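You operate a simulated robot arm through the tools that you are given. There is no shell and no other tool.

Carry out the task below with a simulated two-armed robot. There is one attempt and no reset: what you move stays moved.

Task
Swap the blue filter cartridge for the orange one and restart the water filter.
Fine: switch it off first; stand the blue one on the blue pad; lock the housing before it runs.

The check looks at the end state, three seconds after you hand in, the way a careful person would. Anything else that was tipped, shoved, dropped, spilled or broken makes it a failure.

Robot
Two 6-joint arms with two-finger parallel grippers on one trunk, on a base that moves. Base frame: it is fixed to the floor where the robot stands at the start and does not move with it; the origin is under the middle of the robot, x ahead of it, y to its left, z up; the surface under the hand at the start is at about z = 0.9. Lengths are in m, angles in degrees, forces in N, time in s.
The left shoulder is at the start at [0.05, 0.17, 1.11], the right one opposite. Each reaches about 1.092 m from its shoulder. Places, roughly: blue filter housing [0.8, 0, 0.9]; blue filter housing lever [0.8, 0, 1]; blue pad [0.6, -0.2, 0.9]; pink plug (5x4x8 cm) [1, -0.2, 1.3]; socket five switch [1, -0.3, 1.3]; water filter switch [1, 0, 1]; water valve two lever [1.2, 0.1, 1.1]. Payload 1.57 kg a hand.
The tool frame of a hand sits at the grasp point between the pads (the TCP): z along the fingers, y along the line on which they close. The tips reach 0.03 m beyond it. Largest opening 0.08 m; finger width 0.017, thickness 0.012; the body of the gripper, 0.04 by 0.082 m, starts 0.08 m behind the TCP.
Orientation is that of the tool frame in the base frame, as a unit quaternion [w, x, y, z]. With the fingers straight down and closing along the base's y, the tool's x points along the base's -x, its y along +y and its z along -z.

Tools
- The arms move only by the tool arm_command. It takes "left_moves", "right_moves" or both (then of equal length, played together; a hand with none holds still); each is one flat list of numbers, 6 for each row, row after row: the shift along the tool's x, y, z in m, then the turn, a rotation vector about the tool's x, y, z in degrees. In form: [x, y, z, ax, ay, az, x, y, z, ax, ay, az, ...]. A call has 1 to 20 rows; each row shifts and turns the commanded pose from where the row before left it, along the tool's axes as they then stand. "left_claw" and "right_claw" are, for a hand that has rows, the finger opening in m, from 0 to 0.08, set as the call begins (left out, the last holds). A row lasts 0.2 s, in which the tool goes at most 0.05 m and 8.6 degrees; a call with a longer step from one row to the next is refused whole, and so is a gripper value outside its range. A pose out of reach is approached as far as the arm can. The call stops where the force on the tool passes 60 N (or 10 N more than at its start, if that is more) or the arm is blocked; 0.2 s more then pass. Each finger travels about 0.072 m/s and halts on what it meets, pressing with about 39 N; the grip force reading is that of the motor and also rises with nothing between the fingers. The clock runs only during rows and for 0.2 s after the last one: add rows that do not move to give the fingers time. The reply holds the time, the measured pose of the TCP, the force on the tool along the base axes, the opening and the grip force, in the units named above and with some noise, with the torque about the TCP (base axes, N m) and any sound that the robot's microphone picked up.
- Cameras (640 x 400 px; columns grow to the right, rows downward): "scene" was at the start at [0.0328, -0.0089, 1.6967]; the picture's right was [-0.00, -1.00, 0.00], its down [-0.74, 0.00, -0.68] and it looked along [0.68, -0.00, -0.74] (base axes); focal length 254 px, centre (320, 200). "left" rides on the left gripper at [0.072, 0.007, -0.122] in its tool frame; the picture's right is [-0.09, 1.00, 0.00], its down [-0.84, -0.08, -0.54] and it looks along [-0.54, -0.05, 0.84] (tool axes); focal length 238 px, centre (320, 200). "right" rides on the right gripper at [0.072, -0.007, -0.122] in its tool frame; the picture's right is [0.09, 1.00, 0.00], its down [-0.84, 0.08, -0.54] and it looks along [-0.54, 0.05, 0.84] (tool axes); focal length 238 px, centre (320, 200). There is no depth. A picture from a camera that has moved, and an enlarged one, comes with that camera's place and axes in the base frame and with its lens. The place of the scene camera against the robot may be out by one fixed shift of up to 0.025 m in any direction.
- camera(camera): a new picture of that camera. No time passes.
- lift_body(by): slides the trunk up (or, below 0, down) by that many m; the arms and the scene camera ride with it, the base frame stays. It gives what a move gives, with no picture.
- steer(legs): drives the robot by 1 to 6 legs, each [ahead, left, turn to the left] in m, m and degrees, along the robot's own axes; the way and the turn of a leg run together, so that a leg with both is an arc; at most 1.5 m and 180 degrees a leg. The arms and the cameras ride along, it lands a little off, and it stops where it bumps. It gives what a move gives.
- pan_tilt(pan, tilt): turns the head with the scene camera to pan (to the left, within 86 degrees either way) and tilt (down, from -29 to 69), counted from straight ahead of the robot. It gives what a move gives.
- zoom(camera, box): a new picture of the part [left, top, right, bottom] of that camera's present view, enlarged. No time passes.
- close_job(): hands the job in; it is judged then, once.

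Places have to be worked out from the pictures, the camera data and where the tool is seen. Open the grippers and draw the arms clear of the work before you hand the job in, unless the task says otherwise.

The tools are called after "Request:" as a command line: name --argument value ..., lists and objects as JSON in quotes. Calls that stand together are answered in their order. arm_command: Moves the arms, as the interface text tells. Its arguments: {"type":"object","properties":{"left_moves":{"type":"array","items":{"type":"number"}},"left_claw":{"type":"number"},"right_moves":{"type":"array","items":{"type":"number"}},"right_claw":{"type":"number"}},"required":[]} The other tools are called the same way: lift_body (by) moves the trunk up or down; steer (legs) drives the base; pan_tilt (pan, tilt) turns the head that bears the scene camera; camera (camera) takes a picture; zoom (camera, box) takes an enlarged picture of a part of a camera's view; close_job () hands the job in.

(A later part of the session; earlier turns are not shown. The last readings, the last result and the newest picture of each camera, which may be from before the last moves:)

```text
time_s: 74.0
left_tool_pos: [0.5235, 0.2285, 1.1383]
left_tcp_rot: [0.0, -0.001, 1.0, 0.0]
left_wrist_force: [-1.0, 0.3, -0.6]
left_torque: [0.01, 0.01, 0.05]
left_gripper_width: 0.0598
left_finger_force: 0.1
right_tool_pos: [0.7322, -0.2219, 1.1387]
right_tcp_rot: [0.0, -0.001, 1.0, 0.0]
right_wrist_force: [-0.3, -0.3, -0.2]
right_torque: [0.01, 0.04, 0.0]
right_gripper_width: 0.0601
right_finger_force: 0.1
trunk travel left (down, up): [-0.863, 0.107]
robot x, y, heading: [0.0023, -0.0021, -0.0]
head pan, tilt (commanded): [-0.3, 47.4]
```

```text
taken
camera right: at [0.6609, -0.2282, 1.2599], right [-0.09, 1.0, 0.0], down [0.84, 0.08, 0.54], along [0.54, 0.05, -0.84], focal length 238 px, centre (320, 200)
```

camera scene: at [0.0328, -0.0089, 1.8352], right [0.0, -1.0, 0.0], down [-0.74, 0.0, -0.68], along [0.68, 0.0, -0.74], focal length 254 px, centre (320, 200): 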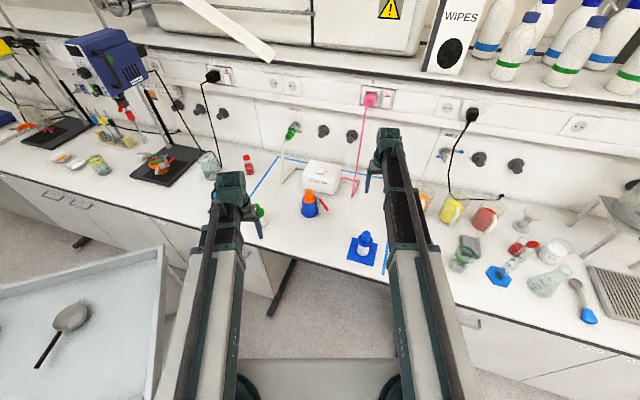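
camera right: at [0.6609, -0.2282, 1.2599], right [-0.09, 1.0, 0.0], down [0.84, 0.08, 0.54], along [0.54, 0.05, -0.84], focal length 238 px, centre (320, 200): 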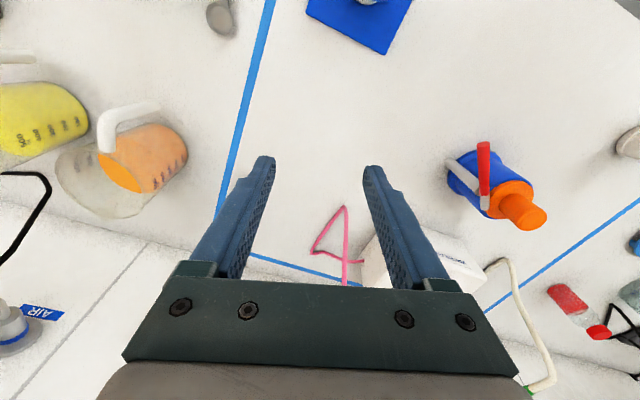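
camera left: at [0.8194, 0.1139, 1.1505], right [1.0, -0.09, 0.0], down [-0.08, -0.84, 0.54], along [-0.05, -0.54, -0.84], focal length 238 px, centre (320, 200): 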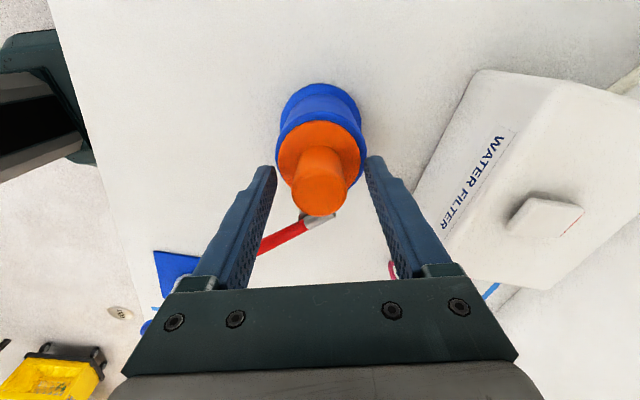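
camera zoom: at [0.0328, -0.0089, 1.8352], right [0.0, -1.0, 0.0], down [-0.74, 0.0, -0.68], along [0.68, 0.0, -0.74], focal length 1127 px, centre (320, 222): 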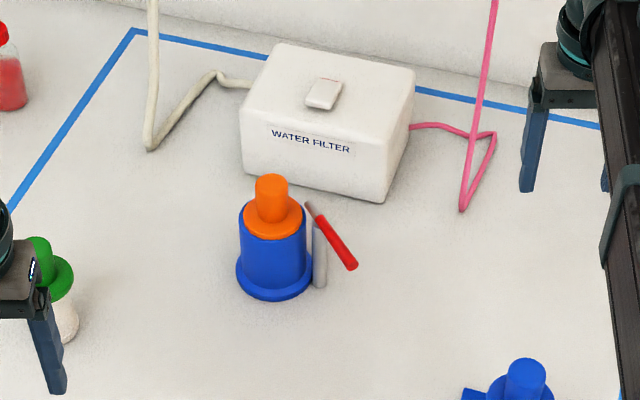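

Orange sits in the housing like blue did. To lock it, the handle must swing back, so I'll close the right fingers and bring them over (0.728, 0.005), on the inner side of the handle.

Request:
arm_command --right_moves '[0.0006, 0.0378, 0, 0, 0, 0, 0.0006, 0.0378, 0, 0, 0, 0, 0.0006, 0.0378, 0, 0, 0, 0, 0.0006, 0.0378, 0, 0, 0, 0, 0.0006, 0.0378, 0, 0, 0, 0, 0.0006, 0.0378, 0, 0, 0, 0]' --right_claw 0.0

Request:
camera --camera "right"

Request:
zoom --camera "right" --box '[260, 120, 420, 260]'

```text
time_s: 75.4
left_tool_pos: [0.5237, 0.2299, 1.138]
left_tcp_rot: [0.0, 0.0, 1.0, 0.0]
left_wrist_force: [-0.4, -0.3, 0.3]
left_torque: [0.0, -0.01, 0.03]
left_gripper_width: 0.0601
left_finger_force: 0.2
right_tool_pos: [0.729, 0.0064, 1.1386]
right_tcp_rot: [0.0, 0.001, 1.0, 0.0]
right_wrist_force: [0.1, -0.2, -0.7]
right_torque: [-0.02, 0.0, -0.01]
right_gripper_width: 0.0
right_finger_force: 21.8
trunk travel left (down, up): [-0.863, 0.107]
robot x, y, heading: [0.0001, 0.0003, 0.1]
head pan, tilt (commanded): [-0.3, 47.4]
```

```text
taken
camera right: at [0.6573, -0.0005, 1.2599], right [-0.09, 1.0, 0.0], down [0.84, 0.08, 0.54], along [0.54, 0.05, -0.84], focal length 238 px, centre (320, 200)
```

right: 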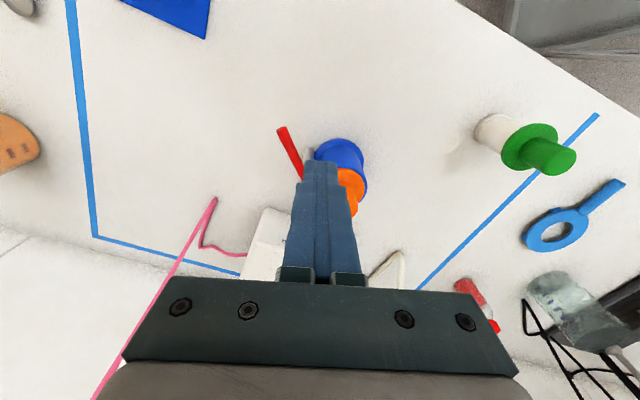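

```text
2.86 times, centred on (340, 190) of right
camera zoom: at [0.6573, -0.0005, 1.2599], right [-0.09, 1.0, 0.0], down [0.84, 0.08, 0.54], along [0.54, 0.05, -0.84], focal length 681 px, centre (263, 229)
```

zoom: 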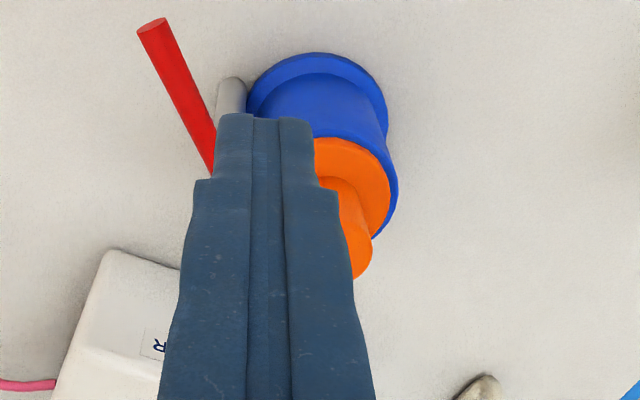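

The handle end is confirmed at about (0.736, -0.038); the fingertips will come down ~2 cm to its left. I'll lower the trunk 0.131 m to lever height.

Request:
lift_body --by -0.131

Request:
camera --camera "right"

Request:
zoom --camera "scene" --box '[270, 140, 370, 220]'

```text
time_s: 77.0
left_tool_pos: [0.5243, 0.2298, 1.0075]
left_tcp_rot: [0.0, 0.0, 1.0, 0.0]
left_wrist_force: [0.7, -0.1, 0.4]
left_torque: [0.04, 0.01, -0.02]
left_gripper_width: 0.0599
left_finger_force: 0.0
right_tool_pos: [0.7293, 0.0063, 1.0073]
right_tcp_rot: [0.0, 0.0, 1.0, 0.0]
right_wrist_force: [-0.8, 0.7, -0.6]
right_torque: [0.01, -0.01, -0.01]
right_gripper_width: 0.0
right_finger_force: 21.0
trunk travel left (down, up): [-0.732, 0.238]
robot x, y, heading: [-0.0, -0.0012, 0.0]
head pan, tilt (commanded): [-0.3, 47.4]
```

```text
taken
camera right: at [0.6571, -0.0013, 1.129], right [-0.09, 1.0, 0.0], down [0.84, 0.08, 0.54], along [0.54, 0.05, -0.84], focal length 238 px, centre (320, 200)
```

right: 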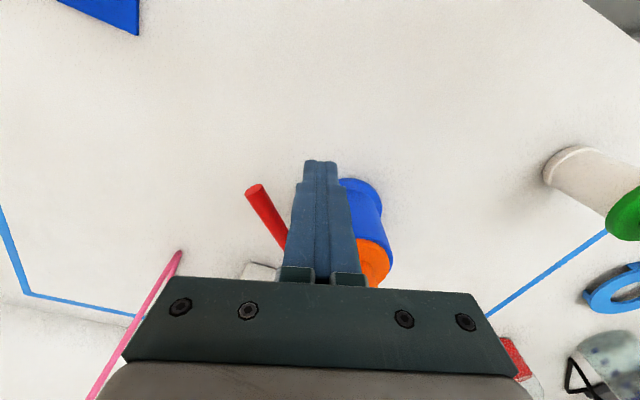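

```text
5.00 times, centred on (320, 180) of scene
camera zoom: at [0.0326, -0.0089, 1.7043], right [0.0, -1.0, 0.0], down [-0.74, 0.0, -0.68], along [0.68, 0.0, -0.74], focal length 1268 px, centre (320, 300)
```

zoom: 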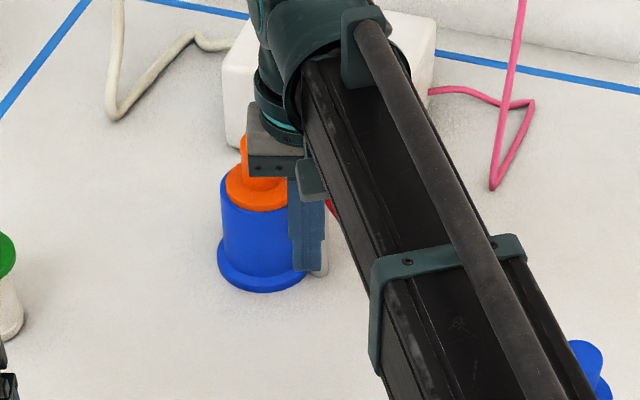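

The path is clear. I'll push the handle along its arc toward the right in small rows, watching the force.

Request:
arm_command --right_moves '[-0.0027, -0.0068, 0, 0, 0, 0, -0.0027, -0.0068, 0, 0, 0, 0, -0.0027, -0.0068, 0, 0, 0, 0, -0.0014, -0.0065, 0, 0, 0, 0, -0.0014, -0.0065, 0, 0, 0, 0]'

Request:
camera --camera "right"

```text
time_s: 78.2
left_tool_pos: [0.5228, 0.23, 1.0074]
left_tcp_rot: [0.0, 0.0, 1.0, 0.0]
left_wrist_force: [-0.6, 0.0, 0.7]
left_torque: [0.01, 0.02, 0.01]
left_gripper_width: 0.06
left_finger_force: 0.1
right_tool_pos: [0.7396, -0.0271, 1.0072]
right_tcp_rot: [-0.001, 0.0, 1.0, 0.001]
right_wrist_force: [-0.3, 0.7, 0.0]
right_torque: [0.03, -0.05, -0.01]
right_gripper_width: 0.0001
right_finger_force: 21.4
trunk travel left (down, up): [-0.732, 0.238]
robot x, y, heading: [0.0011, -0.0001, -0.1]
head pan, tilt (commanded): [-0.3, 47.4]
```

```text
taken
camera right: at [0.6685, -0.0349, 1.1289], right [-0.09, 1.0, 0.0], down [0.84, 0.08, 0.54], along [0.54, 0.05, -0.84], focal length 238 px, centre (320, 200)
```

right: 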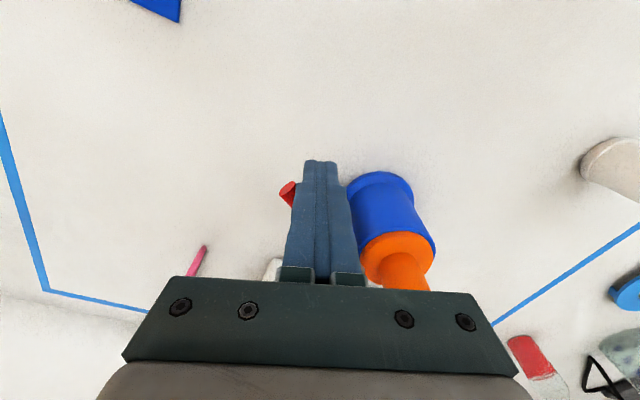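

Contact begins with negligible force. I'll continue along the arc.

Request:
arm_command --right_moves '[-0.0031, -0.0062, 0, 0, 0, 0, -0.0031, -0.0062, 0, 0, 0, 0, -0.0048, -0.0055, 0, 0, 0, 0]'

Request:
camera --camera "right"

Request:
zoom --camera "scene" --box '[270, 140, 370, 220]'

```text
time_s: 79.0
left_tool_pos: [0.5239, 0.2304, 1.0072]
left_tcp_rot: [0.0, 0.0, 1.0, 0.0]
left_wrist_force: [1.0, 0.6, -0.6]
left_torque: [0.01, 0.03, -0.01]
left_gripper_width: 0.06
left_finger_force: 0.0
right_tool_pos: [0.7507, -0.0457, 1.0071]
right_tcp_rot: [0.0, 0.0, 1.0, 0.0]
right_wrist_force: [0.0, -0.5, -1.1]
right_torque: [0.02, -0.01, 0.04]
right_gripper_width: 0.0
right_finger_force: 21.2
trunk travel left (down, up): [-0.732, 0.238]
robot x, y, heading: [0.0001, 0.0002, 0.2]
head pan, tilt (commanded): [-0.3, 47.4]
```

```text
taken
camera right: at [0.6794, -0.0532, 1.1289], right [-0.09, 1.0, 0.0], down [0.84, 0.08, 0.54], along [0.54, 0.05, -0.84], focal length 238 px, centre (320, 200)
```

right: 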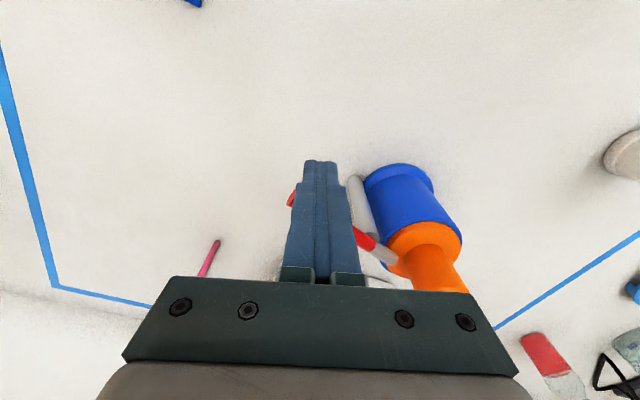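

```text
5.00 times, centred on (320, 180) of scene
camera zoom: at [0.0328, -0.0089, 1.7042], right [0.0, -1.0, 0.0], down [-0.74, 0.0, -0.68], along [0.68, 0.0, -0.74], focal length 1268 px, centre (320, 300)
```

zoom: 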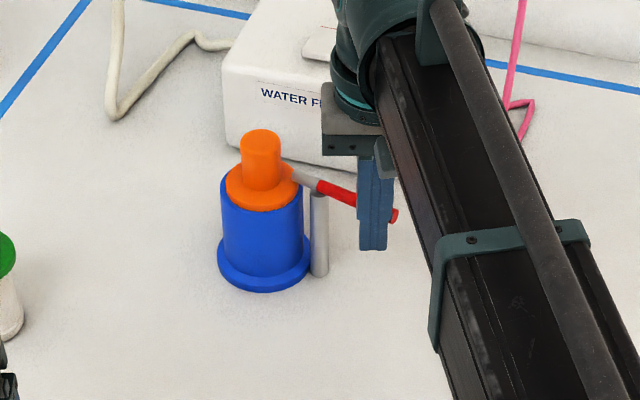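

The grey tip is moving over the orange flange with no resistance. I'll go on in small steps toward the original closed angle.

Request:
arm_command --right_moves '[-0.005, -0.005, 0, 0, 0, 0, -0.005, -0.0036, 0, 0, 0, 0]'

Request:
zoom --camera "scene" --box '[270, 140, 370, 220]'

```text
time_s: 79.5
left_tool_pos: [0.5243, 0.2289, 1.0073]
left_tcp_rot: [0.0, 0.0, 1.0, 0.0]
left_wrist_force: [-0.8, 0.1, -0.2]
left_torque: [-0.04, -0.02, 0.01]
left_gripper_width: 0.0599
left_finger_force: 0.1
right_tool_pos: [0.7622, -0.0532, 1.0072]
right_tcp_rot: [0.0, -0.001, 1.0, 0.0]
right_wrist_force: [-0.1, 0.5, 0.1]
right_torque: [0.0, 0.0, -0.01]
right_gripper_width: 0.0
right_finger_force: 21.5
trunk travel left (down, up): [-0.732, 0.238]
robot x, y, heading: [0.0015, -0.0003, 0.2]
head pan, tilt (commanded): [-0.3, 47.4]
```

```text
5.00 times, centred on (320, 180) of scene
camera zoom: at [0.0328, -0.0088, 1.7042], right [0.0, -1.0, 0.0], down [-0.74, 0.0, -0.68], along [0.68, 0.0, -0.74], focal length 1268 px, centre (320, 300)
```

zoom: 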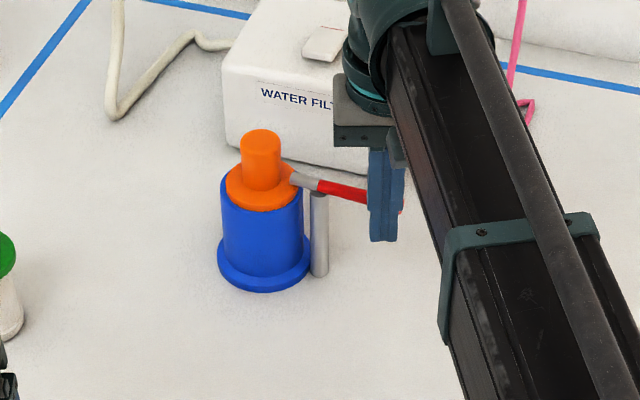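

Close to the original closed line. I'll push in 4–5 mm steps until it meets its stop.

Request:
arm_command --right_moves '[-0.0045, -0.002, 0, 0, 0, 0]'

Request:
arm_command --right_moves '[-0.003, -0.0005, 0, 0, 0, 0]'

Request:
zoom --camera "scene" --box '[270, 140, 370, 220]'

```text
time_s: 80.0
left_tool_pos: [0.5243, 0.2304, 1.0075]
left_tcp_rot: [0.0, 0.0, 1.0, 0.0]
left_wrist_force: [0.2, -0.3, 0.3]
left_torque: [-0.03, 0.02, -0.02]
left_gripper_width: 0.0599
left_finger_force: 0.0
right_tool_pos: [0.7663, -0.0569, 1.0077]
right_tcp_rot: [-0.001, 0.0, 1.0, 0.0]
right_wrist_force: [-0.7, -0.5, 0.1]
right_torque: [0.02, -0.02, 0.01]
right_gripper_width: 0.0001
right_finger_force: 21.3
trunk travel left (down, up): [-0.732, 0.238]
robot x, y, heading: [-0.0014, -0.0009, -0.2]
head pan, tilt (commanded): [-0.3, 47.4]
```

```text
time_s: 80.3
left_tool_pos: [0.5242, 0.2289, 1.0074]
left_tcp_rot: [0.0, 0.0, 1.0, 0.0]
left_wrist_force: [0.3, -0.4, -0.6]
left_torque: [0.03, -0.02, 0.02]
left_gripper_width: 0.0599
left_finger_force: 0.1
right_tool_pos: [0.7689, -0.0561, 1.0068]
right_tcp_rot: [0.0, 0.0, 1.0, 0.0]
right_wrist_force: [-0.4, -0.5, 0.4]
right_torque: [0.01, 0.02, -0.05]
right_gripper_width: 0.0
right_finger_force: 21.7
trunk travel left (down, up): [-0.732, 0.238]
robot x, y, heading: [-0.0009, 0.001, 0.0]
head pan, tilt (commanded): [-0.3, 47.4]
```

```text
5.00 times, centred on (320, 180) of scene
camera zoom: at [0.0328, -0.0089, 1.7042], right [0.0, -1.0, 0.0], down [-0.74, 0.0, -0.68], along [0.68, 0.0, -0.74], focal length 1268 px, centre (320, 300)
```

zoom: 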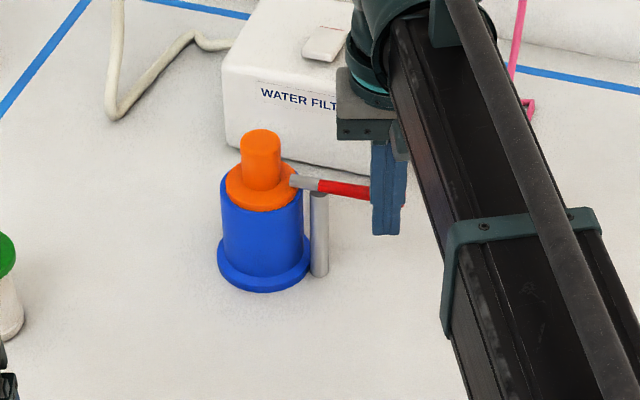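

It now looks the same as the original locked position. I'll nudge 2 mm at a time to feel for the stop.

Request:
arm_command --right_moves '[-0.002, 0, 0, 0, 0, 0]'

Request:
arm_command --right_moves '[-0.002, 0, 0, 0, 0, 0]'

Request:
zoom --camera "scene" --box '[290, 150, 350, 200]'

```text
time_s: 80.8
left_tool_pos: [0.5238, 0.2303, 1.007]
left_tcp_rot: [0.0, 0.0, 1.0, 0.0]
left_wrist_force: [0.3, -0.6, 0.2]
left_torque: [-0.04, 0.0, 0.03]
left_gripper_width: 0.06
left_finger_force: 0.1
right_tool_pos: [0.7705, -0.0557, 1.0075]
right_tcp_rot: [0.0, 0.0, 1.0, 0.0]
right_wrist_force: [-0.8, -0.5, -0.1]
right_torque: [0.0, -0.04, 0.01]
right_gripper_width: 0.0001
right_finger_force: 20.8
trunk travel left (down, up): [-0.732, 0.238]
robot x, y, heading: [-0.0004, 0.0016, -0.0]
head pan, tilt (commanded): [-0.3, 47.4]
```

```text
time_s: 81.2
left_tool_pos: [0.5238, 0.2286, 1.008]
left_tcp_rot: [0.001, -0.001, 1.0, 0.0]
left_wrist_force: [0.0, -0.8, -1.1]
left_torque: [0.02, 0.01, -0.01]
left_gripper_width: 0.0602
left_finger_force: 0.0
right_tool_pos: [0.7713, -0.0563, 1.0082]
right_tcp_rot: [-0.001, 0.0, 1.0, 0.0]
right_wrist_force: [-7.7, 0.0, -3.4]
right_torque: [0.01, 0.06, -0.08]
right_gripper_width: 0.0
right_finger_force: 21.6
trunk travel left (down, up): [-0.732, 0.238]
robot x, y, heading: [0.0013, 0.0028, 0.1]
head pan, tilt (commanded): [-0.3, 47.4]
```

```text
8.00 times, centred on (320, 175) of scene
camera zoom: at [0.0323, -0.0089, 1.7042], right [0.0, -1.0, 0.0], down [-0.74, 0.0, -0.68], along [0.68, 0.0, -0.74], focal length 2029 px, centre (320, 400)
```

zoom: 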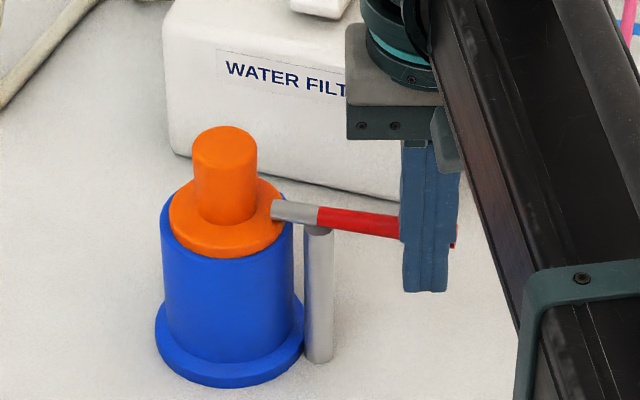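

Now 8 N of resistance: the lever has met its closed stop. I'll back off from the handle and raise the trunk.

Request:
arm_command --right_moves '[-0.001, 0, 0, 0, 0, 0, 0, 0, 0, 0, 0, 0]'

Request:
arm_command --right_moves '[0.005, 0.001, 0, 0, 0, 0, 0.008, 0.002, 0, 0, 0, 0, 0.01, 0.003, 0, 0, 0, 0]'

Request:
lift_body --by 0.12

Request:
zoom --camera "scene" --box '[280, 160, 350, 220]'

Request:
camera --camera "right"

```text
time_s: 81.8
left_tool_pos: [0.5235, 0.2289, 1.0078]
left_tcp_rot: [0.001, 0.0, 1.0, 0.0]
left_wrist_force: [0.1, -0.6, 0.8]
left_torque: [-0.02, 0.0, 0.02]
left_gripper_width: 0.0604
left_finger_force: 0.1
right_tool_pos: [0.7719, -0.0565, 1.0078]
right_tcp_rot: [0.0, 0.0, 1.0, 0.001]
right_wrist_force: [-15.2, -0.6, -6.2]
right_torque: [0.08, 0.17, -0.16]
right_gripper_width: 0.0003
right_finger_force: 21.5
trunk travel left (down, up): [-0.732, 0.238]
robot x, y, heading: [-0.0003, 0.0008, -0.0]
head pan, tilt (commanded): [-0.3, 47.4]
```

```text
time_s: 82.5
left_tool_pos: [0.5251, 0.231, 1.008]
left_tcp_rot: [0.0, 0.0, 1.0, 0.0]
left_wrist_force: [0.4, -0.3, 0.4]
left_torque: [-0.03, -0.01, 0.0]
left_gripper_width: 0.0599
left_finger_force: 0.1
right_tool_pos: [0.7508, -0.0515, 1.0062]
right_tcp_rot: [0.001, 0.0, 1.0, 0.0]
right_wrist_force: [-0.2, -0.5, 0.3]
right_torque: [-0.01, 0.01, 0.02]
right_gripper_width: 0.0003
right_finger_force: 21.2
trunk travel left (down, up): [-0.732, 0.238]
robot x, y, heading: [0.0009, -0.0017, 0.2]
head pan, tilt (commanded): [-0.3, 47.4]
```

```text
time_s: 84.0
left_tool_pos: [0.5248, 0.229, 1.1263]
left_tcp_rot: [0.0, 0.0, 1.0, 0.0]
left_wrist_force: [0.2, -0.3, -0.5]
left_torque: [0.04, 0.0, 0.0]
left_gripper_width: 0.0602
left_finger_force: 0.1
right_tool_pos: [0.7496, -0.0508, 1.1272]
right_tcp_rot: [0.0, 0.0, 1.0, 0.0]
right_wrist_force: [-0.7, -0.3, -0.3]
right_torque: [-0.04, 0.02, 0.01]
right_gripper_width: 0.0002
right_finger_force: 20.9
trunk travel left (down, up): [-0.852, 0.118]
robot x, y, heading: [0.0016, 0.0014, -0.1]
head pan, tilt (commanded): [-0.3, 47.4]
```

```text
6.67 times, centred on (315, 190) of scene
camera zoom: at [0.033, -0.0088, 1.8242], right [0.0, -1.0, 0.0], down [-0.74, 0.0, -0.68], along [0.68, 0.0, -0.74], focal length 1691 px, centre (353, 267)
```

zoom: 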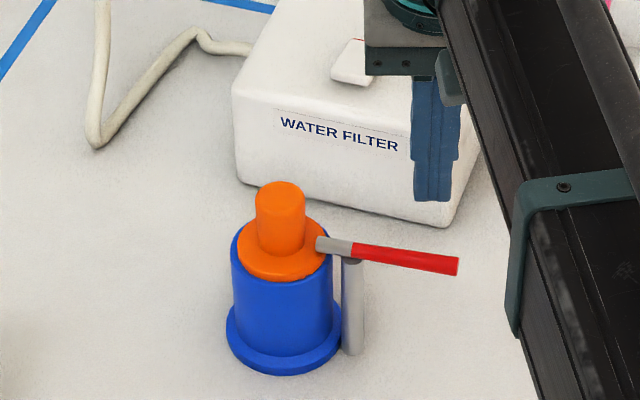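

```text
taken
camera right: at [0.6788, -0.058, 1.2488], right [-0.09, 1.0, 0.0], down [0.84, 0.08, 0.54], along [0.54, 0.05, -0.84], focal length 238 px, centre (320, 200)
```

right: 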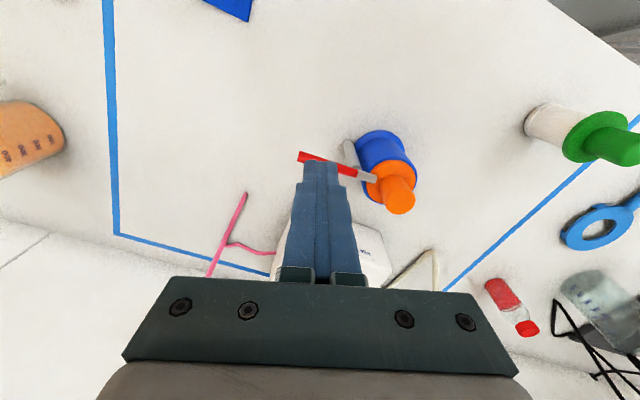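

The lever is back across the orange flange exactly as it was over the blue one: locked. Now for the restart I'll bring the closed fingers, tilted 25° forward, above the rocker's raised near end at about (0.960, -0.008).

Request:
arm_command --right_moves '[-0.0326, 0.0107, 0, 0, 0, 0, -0.0326, 0.0107, 0, 0, 0, 0, -0.0326, 0.0107, 0, 0, 0, 0, -0.0326, 0.0107, 0, 0, 0, 0, 0, 0, 0, 0, -6.25, 0, 0, 0, 0, 0, -6.25, 0, 0, 0, 0, 0, -6.25, 0, 0, 0, 0, 0, -6.25, 0, -0.017, 0, 0.0079, 0, 0, 0, -0.017, 0, 0.0079, 0, 0, 0, -0.017, 0, 0.0079, 0, 0, 0, -0.017, 0, 0.0079, 0, 0, 0]'

Request:
camera --camera "right"

Request:
zoom --camera "right" --box '[270, 20, 398, 180]'

```text
time_s: 86.7
left_tool_pos: [0.5251, 0.2297, 1.1273]
left_tcp_rot: [0.0, -0.001, 1.0, 0.0]
left_wrist_force: [1.1, -0.3, -1.0]
left_torque: [0.03, 0.01, 0.01]
left_gripper_width: 0.06
left_finger_force: 0.0
right_tool_pos: [0.9566, -0.0074, 1.1474]
right_tcp_rot: [0.217, -0.001, 0.976, 0.001]
right_wrist_force: [0.2, 0.5, -0.1]
right_torque: [-0.01, 0.0, 0.01]
right_gripper_width: 0.0001
right_finger_force: 21.3
right hand out of reach, approached as far as the arm can: row 6, 7, 8
trunk travel left (down, up): [-0.852, 0.118]
robot x, y, heading: [0.0037, -0.0008, 0.1]
head pan, tilt (commanded): [-0.3, 47.4]
```

```text
taken
camera right: at [0.84, -0.0157, 1.2275], right [-0.08, 1.0, -0.04], down [0.53, 0.08, 0.84], along [0.84, 0.05, -0.53], focal length 238 px, centre (320, 200)
```

right: 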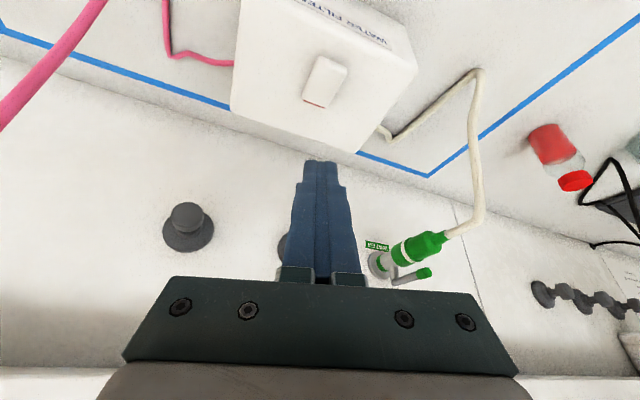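

```text
2.50 times, centred on (334, 100) of right
camera zoom: at [0.84, -0.0157, 1.2275], right [-0.08, 1.0, -0.04], down [0.53, 0.08, 0.84], along [0.84, 0.05, -0.53], focal length 596 px, centre (285, 450)
```

zoom: 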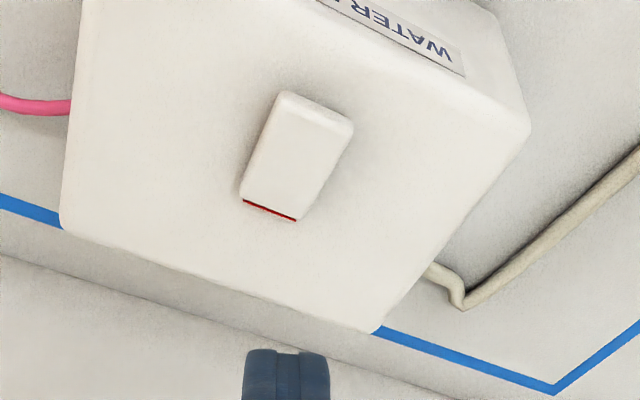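

The near edge of the rocker is at (0.952, -0.003); the fingertip corner will land at about (0.961, -0.007), well on the near half. I'll lower 0.09 m to hover just above it.

Request:
lift_body --by -0.09

Request:
camera --camera "right"

Request:
zoom --camera "right" --box '[270, 100, 398, 200]'

Request:
zoom --camera "scene" --box '[270, 120, 370, 210]'

```text
time_s: 87.9
left_tool_pos: [0.5236, 0.2282, 1.0365]
left_tcp_rot: [0.0, 0.0, 1.0, 0.0]
left_wrist_force: [0.1, -0.8, 0.9]
left_torque: [0.0, -0.01, 0.02]
left_gripper_width: 0.0599
left_finger_force: 0.1
right_tool_pos: [0.9563, -0.0076, 1.0588]
right_tcp_rot: [0.216, 0.0, 0.976, 0.001]
right_wrist_force: [0.3, 0.0, 0.8]
right_torque: [0.03, 0.0, -0.04]
right_gripper_width: 0.0002
right_finger_force: 21.1
trunk travel left (down, up): [-0.762, 0.208]
robot x, y, heading: [0.0016, -0.0036, -0.1]
head pan, tilt (commanded): [-0.3, 47.4]
```

```text
taken
camera right: at [0.8392, -0.0157, 1.1378], right [-0.08, 1.0, -0.04], down [0.53, 0.08, 0.85], along [0.84, 0.05, -0.53], focal length 238 px, centre (320, 200)
```

right: 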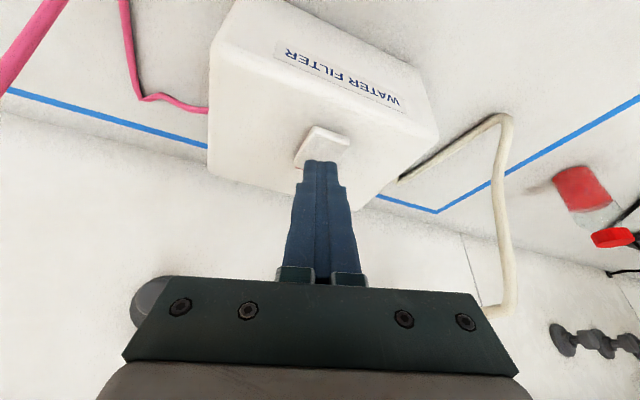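

```text
4.00 times, centred on (334, 150) of right
camera zoom: at [0.8392, -0.0157, 1.1378], right [-0.08, 1.0, -0.04], down [0.53, 0.08, 0.85], along [0.84, 0.05, -0.53], focal length 953 px, centre (264, 400)
```

zoom: 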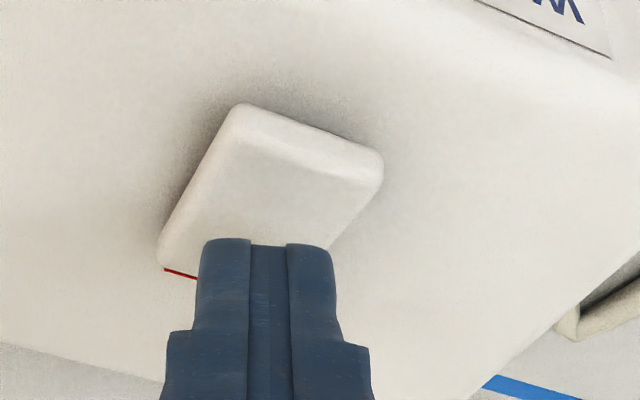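

```text
4.44 times, centred on (320, 165) of scene
camera zoom: at [0.0326, -0.0089, 1.7343], right [0.0, -1.0, 0.0], down [-0.74, 0.0, -0.68], along [0.68, 0.0, -0.74], focal length 1127 px, centre (320, 356)
```

zoom: 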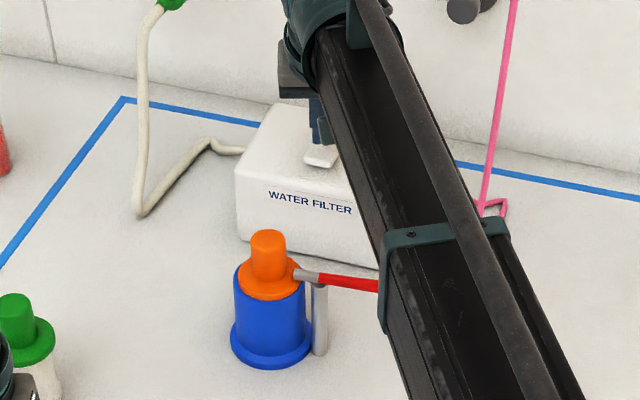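

The tip is over the near half; I'll trim 2 mm toward the near edge and lower 10 mm toward contact.

Request:
arm_command --right_moves '[0.0018, 0.002, -0.0008, 0, 0, 0]'

Request:
lift_body --by -0.01

Request:
lift_body --by -0.003

Request:
zoom --camera "right" --box '[270, 100, 398, 200]'

```text
time_s: 88.3
left_tool_pos: [0.5236, 0.2307, 1.0376]
left_tcp_rot: [0.001, 0.0, 1.0, -0.001]
left_wrist_force: [0.3, 0.1, -0.6]
left_torque: [-0.01, 0.0, -0.01]
left_gripper_width: 0.0602
left_finger_force: 0.0
right_tool_pos: [0.954, -0.0053, 1.0584]
right_tcp_rot: [0.216, 0.0, 0.976, 0.0]
right_wrist_force: [0.7, -0.5, -0.2]
right_torque: [0.02, -0.02, 0.02]
right_gripper_width: 0.0
right_finger_force: 21.6
trunk travel left (down, up): [-0.762, 0.208]
robot x, y, heading: [-0.0006, 0.0015, -0.4]
head pan, tilt (commanded): [-0.3, 47.4]
```

```text
time_s: 88.9
left_tool_pos: [0.5239, 0.2297, 1.0275]
left_tcp_rot: [0.001, 0.0, 1.0, 0.0]
left_wrist_force: [-0.9, 0.6, -1.2]
left_torque: [0.01, -0.01, 0.02]
left_gripper_width: 0.0598
left_finger_force: 0.1
right_tool_pos: [0.9543, -0.0048, 1.048]
right_tcp_rot: [0.217, 0.001, 0.976, 0.0]
right_wrist_force: [-0.5, -0.1, -0.9]
right_torque: [0.0, 0.02, 0.0]
right_gripper_width: 0.0001
right_finger_force: 21.0
trunk travel left (down, up): [-0.752, 0.218]
robot x, y, heading: [0.0026, 0.0019, -0.2]
head pan, tilt (commanded): [-0.3, 47.4]
```

```text
time_s: 89.4
left_tool_pos: [0.5241, 0.2307, 1.0248]
left_tcp_rot: [0.0, 0.0, 1.0, 0.0]
left_wrist_force: [-0.9, -0.6, 0.0]
left_torque: [0.0, 0.02, 0.01]
left_gripper_width: 0.06
left_finger_force: 0.1
right_tool_pos: [0.9546, -0.0063, 1.0457]
right_tcp_rot: [0.216, 0.0, 0.976, 0.0]
right_wrist_force: [-0.7, -1.0, 0.9]
right_torque: [0.02, 0.0, 0.01]
right_gripper_width: 0.0
right_finger_force: 20.9
trunk travel left (down, up): [-0.749, 0.221]
robot x, y, heading: [0.0026, 0.0021, 0.2]
head pan, tilt (commanded): [-0.3, 47.4]
```

```text
4.00 times, centred on (334, 150) of right
camera zoom: at [0.8374, -0.0134, 1.1247], right [-0.08, 1.0, -0.04], down [0.53, 0.08, 0.85], along [0.84, 0.05, -0.53], focal length 953 px, centre (264, 400)
```

zoom: 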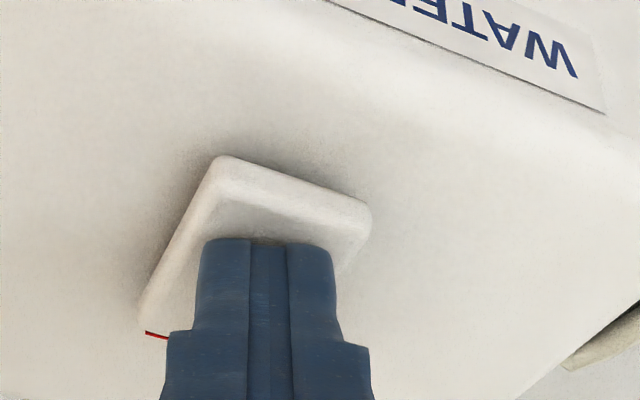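

No force yet; I'll continue down 2 mm at a time.

Request:
lift_body --by -0.002

Request:
lift_body --by -0.002

Request:
zoom --camera "right" --box '[270, 100, 398, 200]'

```text
time_s: 89.9
left_tool_pos: [0.5237, 0.2307, 1.022]
left_tcp_rot: [0.0, 0.0, 1.0, 0.0]
left_wrist_force: [-0.3, -0.9, -0.3]
left_torque: [-0.01, 0.04, 0.0]
left_gripper_width: 0.0601
left_finger_force: 0.0
right_tool_pos: [0.9533, -0.0056, 1.0431]
right_tcp_rot: [0.216, 0.0, 0.976, 0.001]
right_wrist_force: [0.7, 0.3, 0.6]
right_torque: [0.02, 0.01, -0.01]
right_gripper_width: 0.0
right_finger_force: 21.2
trunk travel left (down, up): [-0.747, 0.223]
robot x, y, heading: [-0.0002, 0.0032, 0.0]
head pan, tilt (commanded): [-0.3, 47.4]
```

```text
time_s: 90.4
left_tool_pos: [0.5226, 0.2306, 1.0208]
left_tcp_rot: [0.001, 0.0, 1.0, 0.001]
left_wrist_force: [-0.3, -0.6, 0.1]
left_torque: [0.01, -0.03, -0.03]
left_gripper_width: 0.06
left_finger_force: 0.0
right_tool_pos: [0.9557, -0.007, 1.0412]
right_tcp_rot: [0.218, 0.0, 0.976, 0.0]
right_wrist_force: [2.4, 0.0, 10.6]
right_torque: [-0.02, -0.12, -0.01]
right_gripper_width: 0.0001
right_finger_force: 21.5
trunk travel left (down, up): [-0.745, 0.225]
robot x, y, heading: [-0.0028, -0.0012, -0.0]
head pan, tilt (commanded): [-0.3, 47.4]
```

```text
4.00 times, centred on (334, 150) of right
camera zoom: at [0.8372, -0.0134, 1.1214], right [-0.08, 1.0, -0.04], down [0.53, 0.08, 0.85], along [0.85, 0.05, -0.53], focal length 953 px, centre (264, 400)
```

zoom: 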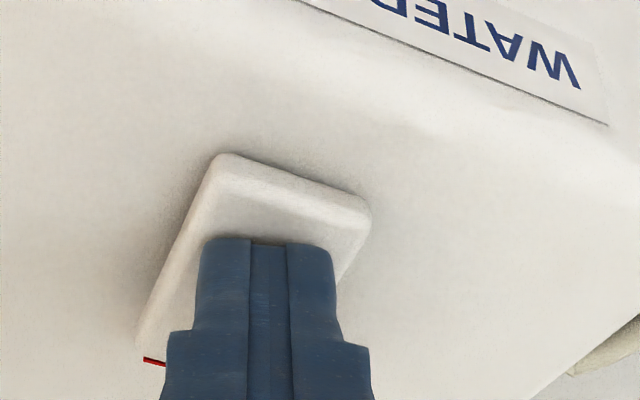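

Contact at ~11 N and the near end is going down. I'll press 2 mm more to the stop as before.

Request:
lift_body --by -0.002

Request:
zoom --camera "right" --box '[270, 100, 398, 200]'

```text
time_s: 91.0
left_tool_pos: [0.5214, 0.23, 1.0194]
left_tcp_rot: [0.001, 0.0, 1.0, -0.001]
left_wrist_force: [-0.6, -0.6, 0.8]
left_torque: [0.04, 0.05, 0.01]
left_gripper_width: 0.0599
left_finger_force: 0.0
right_tool_pos: [0.9535, -0.006, 1.0415]
right_tcp_rot: [0.22, -0.001, 0.975, 0.001]
right_wrist_force: [9.0, 0.0, 32.3]
right_torque: [-0.17, -0.46, 0.07]
right_gripper_width: 0.0
right_finger_force: 21.2
trunk travel left (down, up): [-0.743, 0.227]
robot x, y, heading: [0.0011, -0.0014, -0.1]
head pan, tilt (commanded): [-0.3, 47.4]
```

```text
4.00 times, centred on (334, 150) of right
camera zoom: at [0.8366, -0.0135, 1.1207], right [-0.08, 1.0, -0.04], down [0.52, 0.08, 0.85], along [0.85, 0.05, -0.53], focal length 953 px, centre (264, 400)
```

zoom: 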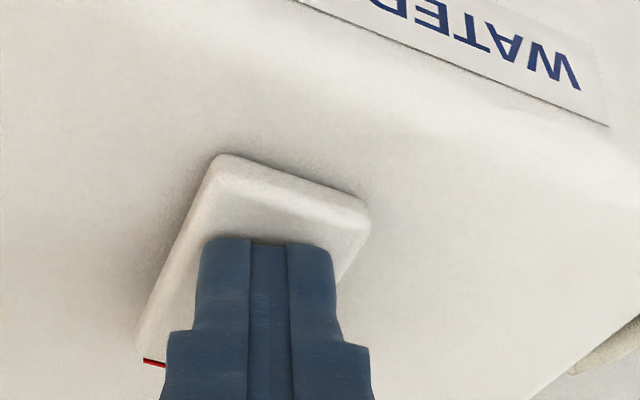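

32 N at the stop, mirroring the switch-off press. I'll raise 0.10 m and inspect the rocker.

Request:
lift_body --by 0.1

Request:
zoom --camera "right" --box '[270, 20, 398, 120]'

Request:
zoom --camera "scene" --box '[280, 140, 360, 220]'

```text
time_s: 92.3
left_tool_pos: [0.5243, 0.2295, 1.1184]
left_tcp_rot: [0.0, -0.001, 1.0, 0.0]
left_wrist_force: [0.6, 1.2, 0.8]
left_torque: [0.04, -0.02, -0.03]
left_gripper_width: 0.06
left_finger_force: 0.1
right_tool_pos: [0.9539, -0.0052, 1.1378]
right_tcp_rot: [0.216, 0.0, 0.976, 0.0]
right_wrist_force: [0.6, 0.1, -0.9]
right_torque: [-0.01, 0.0, 0.01]
right_gripper_width: 0.0001
right_finger_force: 21.1
trunk travel left (down, up): [-0.843, 0.127]
robot x, y, heading: [-0.0023, 0.0021, 0.0]
head pan, tilt (commanded): [-0.3, 47.4]
```

```text
4.00 times, centred on (334, 70) of right
camera zoom: at [0.8376, -0.0134, 1.2185], right [-0.08, 1.0, -0.04], down [0.53, 0.08, 0.84], along [0.84, 0.05, -0.53], focal length 953 px, centre (264, 720)
```

zoom: 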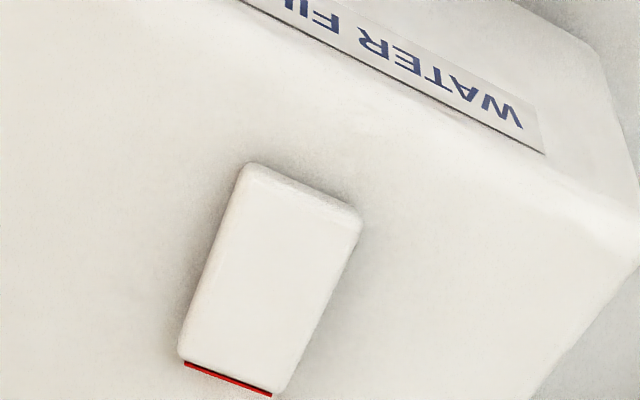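

```text
5.00 times, centred on (320, 180) of scene
camera zoom: at [0.033, -0.0088, 1.8152], right [0.0, -1.0, 0.0], down [-0.74, 0.0, -0.68], along [0.68, 0.0, -0.74], focal length 1268 px, centre (320, 300)
```

zoom: 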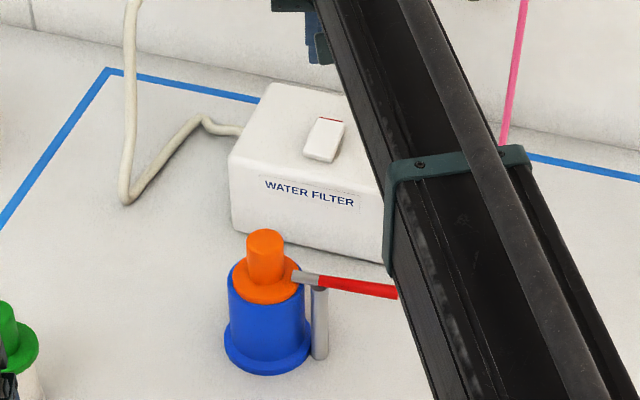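

I'll withdraw the right hand back to the right-hand side, upright and open, so the rocker can be inspected from the scene camera as at the start.

Request:
arm_command --right_moves '[0.0345, 0, -0.016, 0, 0, 0, 0.0345, 0, -0.016, 0, 0, 0, 0.0345, 0, -0.016, 0, 0, 0, 0.0345, 0, -0.016, 0, 0, 0, 0, 0, 0, 0, 6.25, 0, 0, 0, 0, 0, 6.25, 0, 0, 0, 0, 0, 6.25, 0, 0, 0, 0, 0, 6.25, 0, 0.012, -0.043, 0, 0, 0, 0, 0.012, -0.043, 0, 0, 0, 0, 0.012, -0.043, 0, 0, 0, 0, 0.012, -0.043, 0, 0, 0, 0, 0.012, -0.043, 0, 0, 0, 0]'

Request:
zoom --camera "scene" --box '[296, 155, 344, 185]'

Request:
camera --camera "scene"

Request:
camera --camera "right"

```text
time_s: 95.1
left_tool_pos: [0.5247, 0.2289, 1.1189]
left_tcp_rot: [0.001, 0.0, 1.0, 0.0]
left_wrist_force: [0.4, -0.5, -0.6]
left_torque: [0.0, 0.0, -0.01]
left_gripper_width: 0.0601
left_finger_force: 0.1
right_tool_pos: [0.7424, -0.2222, 1.1182]
right_tcp_rot: [0.0, -0.001, 1.0, 0.0]
right_wrist_force: [-0.4, -1.1, 0.0]
right_torque: [0.01, -0.02, -0.02]
right_gripper_width: 0.0001
right_finger_force: 21.5
right hand out of reach, approached as far as the arm can: row 5, 6, 7
trunk travel left (down, up): [-0.843, 0.127]
robot x, y, heading: [-0.0014, 0.0023, 0.1]
head pan, tilt (commanded): [-0.3, 47.4]
```

```text
13.33 times, centred on (320, 170) of scene
camera zoom: at [0.0325, -0.0097, 1.8153], right [0.0, -1.0, 0.0], down [-0.74, 0.0, -0.68], along [0.68, 0.0, -0.74], focal length 3382 px, centre (320, 600)
```

zoom: 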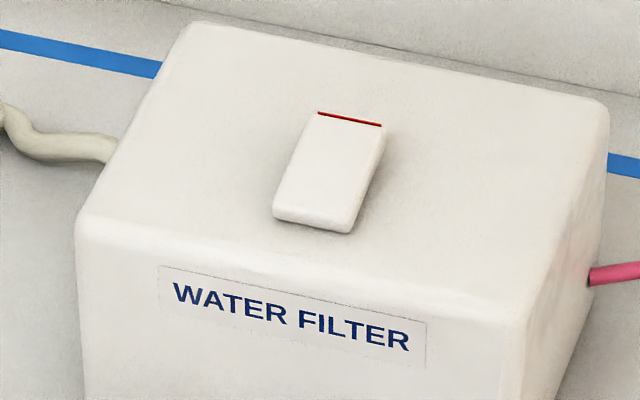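

```text
taken
camera scene: at [0.0325, -0.0097, 1.8153], right [0.0, -1.0, 0.0], down [-0.74, 0.0, -0.68], along [0.68, 0.0, -0.74], focal length 254 px, centre (320, 200)
```

scene: 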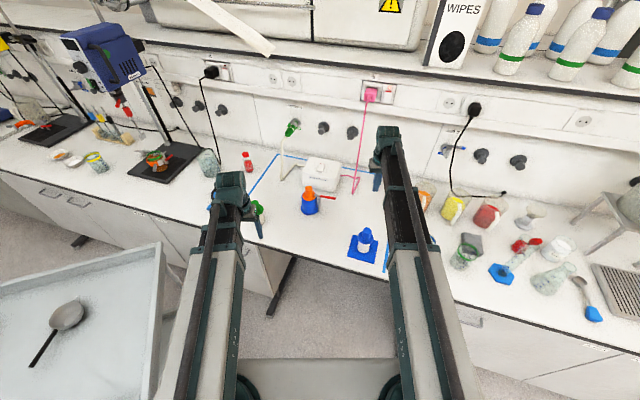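

```text
taken
camera right: at [0.6704, -0.2287, 1.2399], right [-0.09, 1.0, 0.0], down [0.84, 0.08, 0.54], along [0.54, 0.05, -0.84], focal length 238 px, centre (320, 200)
```

right: 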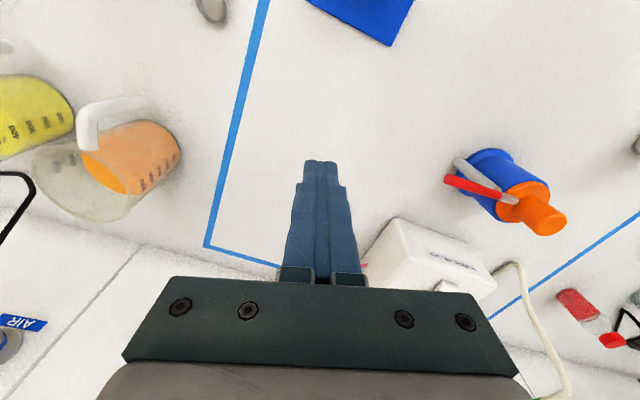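

The rocker's top face now projects longer (ratio 1.73 against 1.52 when off and 1.68 at the start), meaning its red end is raised again. I'll zoom in once more to be sure, and check lever, sockets and valve.

Request:
zoom --camera "scene" --box '[306, 156, 338, 176]'

Request:
zoom --camera "scene" --box '[290, 175, 350, 220]'

Request:
zoom --camera "right" --box '[420, 130, 580, 250]'

Request:
zoom --camera "scene" --box '[270, 70, 420, 160]'

Request:
zoom --camera "scene" --box '[335, 215, 400, 270]'

```text
16.00 times, centred on (322, 166) of scene
camera zoom: at [0.0325, -0.0097, 1.8153], right [0.0, -1.0, 0.0], down [-0.74, 0.0, -0.68], along [0.68, 0.0, -0.74], focal length 4059 px, centre (288, 744)
```

zoom: 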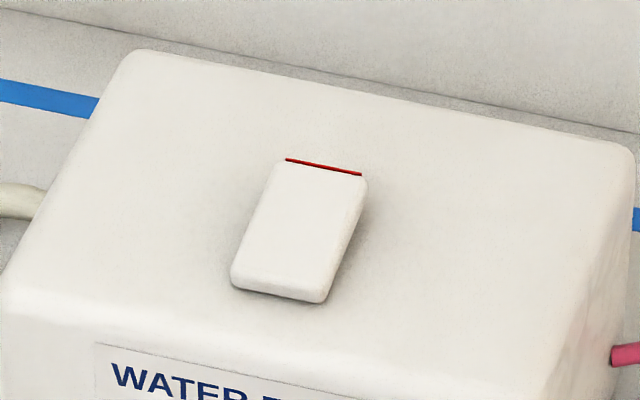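

```text
8.89 times, centred on (320, 198) of scene
camera zoom: at [0.0325, -0.0097, 1.8153], right [0.0, -1.0, 0.0], down [-0.74, 0.0, -0.68], along [0.68, 0.0, -0.74], focal length 2255 px, centre (320, 222)
```

zoom: 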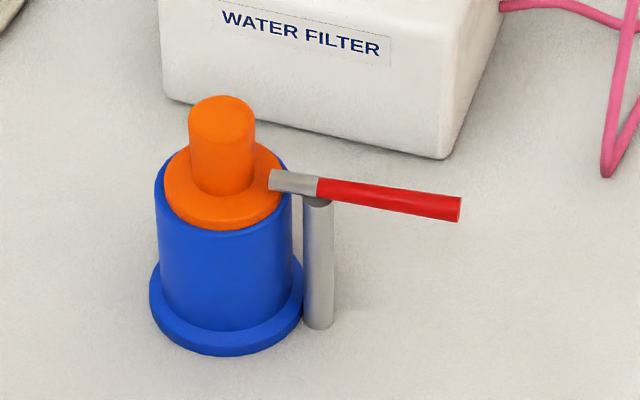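

```text
3.33 times, centred on (500, 190) of right
camera zoom: at [0.6704, -0.2287, 1.2399], right [-0.09, 1.0, 0.0], down [0.84, 0.08, 0.54], along [0.54, 0.05, -0.84], focal length 794 px, centre (-280, 233)
```

zoom: 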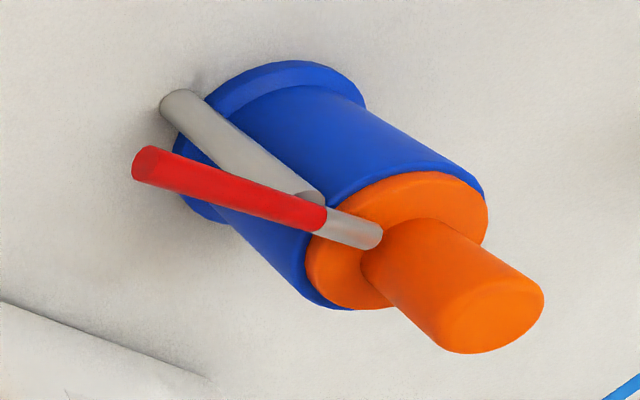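

```text
4.27 times, centred on (345, 115) of scene
camera zoom: at [0.0325, -0.0097, 1.8153], right [0.0, -1.0, 0.0], down [-0.74, 0.0, -0.68], along [0.68, 0.0, -0.74], focal length 1082 px, centre (213, 563)
```

zoom: 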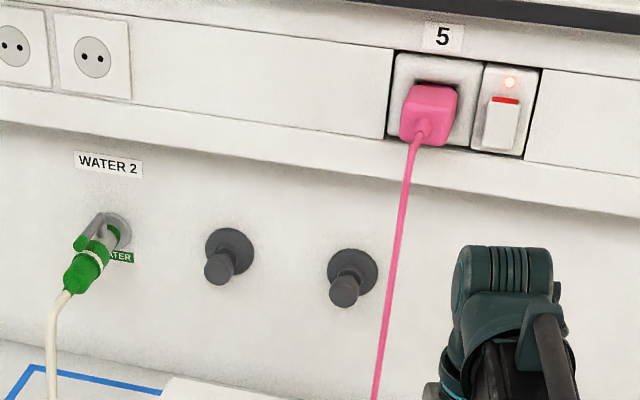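

```text
7.27 times, centred on (368, 242) of scene
camera zoom: at [0.0325, -0.0097, 1.8153], right [0.0, -1.0, 0.0], down [-0.74, 0.0, -0.68], along [0.68, 0.0, -0.74], focal length 1845 px, centre (-26, -109)
```

zoom: 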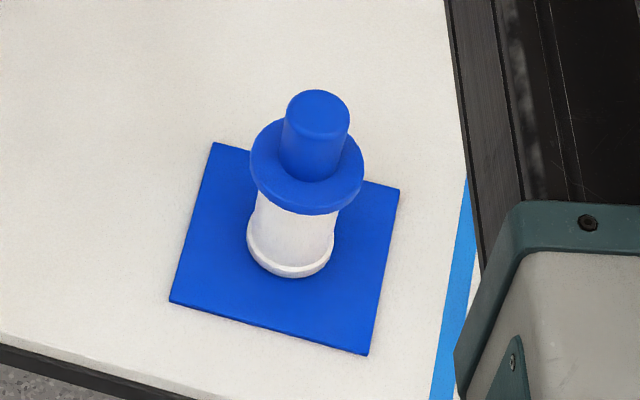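

All is in place: orange locked in the housing, blue upright on its pad, rocker back in its starting "on" tilt, socket lamp lit, valve untouched. I'll open both grippers and draw the right arm back to its starting area, staying high.

Request:
arm_command --right_moves '[0.028, -0.015, 0, 0, 0, 0, 0.028, -0.015, 0, 0, 0, 0, 0.028, -0.015, 0, 0, 0, 0, 0.028, -0.015, 0, 0, 0, 0, 0.028, -0.015, 0, 0, 0, 0, 0, 0, 0, 0, 0, 0]' --left_moves '[0, 0, 0, 0, 0, 0, 0, 0, 0, 0, 0, 0, 0, 0, 0, 0, 0, 0, 0, 0, 0, 0, 0, 0, 0, 0, 0, 0, 0, 0, 0, 0, 0, 0, 0, 0]' --right_claw 0.08 --left_claw 0.08

Request:
camera --camera "scene"

Request:
zoom --camera "scene" --box '[230, 130, 430, 270]'

```text
time_s: 96.5
left_tool_pos: [0.5228, 0.2296, 1.1172]
left_tcp_rot: [0.0, 0.001, 1.0, 0.0]
left_wrist_force: [-0.2, 0.1, -0.4]
left_torque: [-0.01, -0.03, -0.01]
left_gripper_width: 0.0799
left_finger_force: 0.1
right_tool_pos: [0.6013, -0.2967, 1.118]
right_tcp_rot: [0.0, 0.0, 1.0, 0.0]
right_wrist_force: [0.8, 0.8, 0.0]
right_torque: [-0.02, 0.02, 0.02]
right_gripper_width: 0.0798
right_finger_force: 0.2
trunk travel left (down, up): [-0.843, 0.127]
robot x, y, heading: [-0.0005, 0.0007, -0.2]
head pan, tilt (commanded): [-0.3, 47.4]
```

```text
taken
camera scene: at [0.0333, -0.0087, 1.8152], right [0.0, -1.0, 0.0], down [-0.74, 0.0, -0.68], along [0.68, 0.0, -0.74], focal length 254 px, centre (320, 200)
```

scene: 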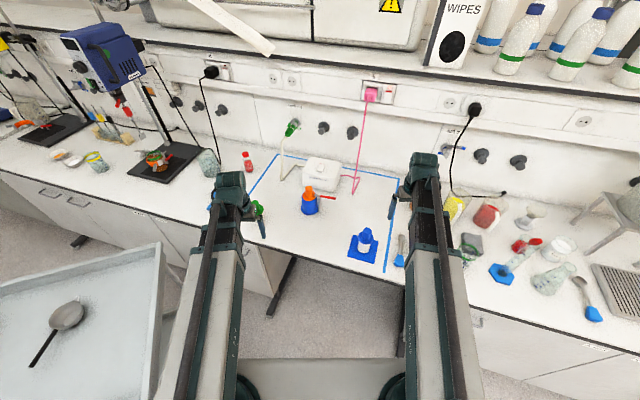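

```text
2.86 times, centred on (330, 200) of scene
camera zoom: at [0.0333, -0.0087, 1.8152], right [0.0, -1.0, 0.0], down [-0.74, 0.0, -0.68], along [0.68, 0.0, -0.74], focal length 725 px, centre (291, 200)
```

zoom: 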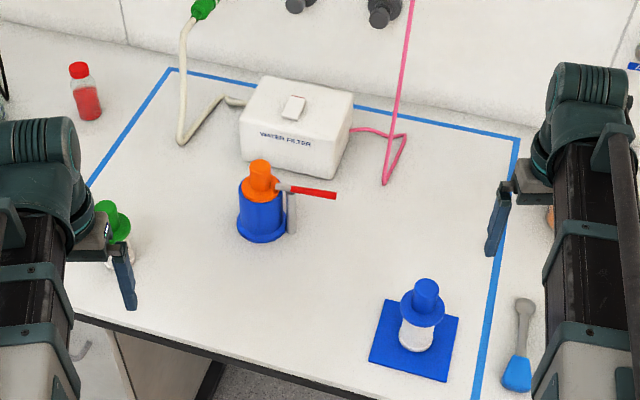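

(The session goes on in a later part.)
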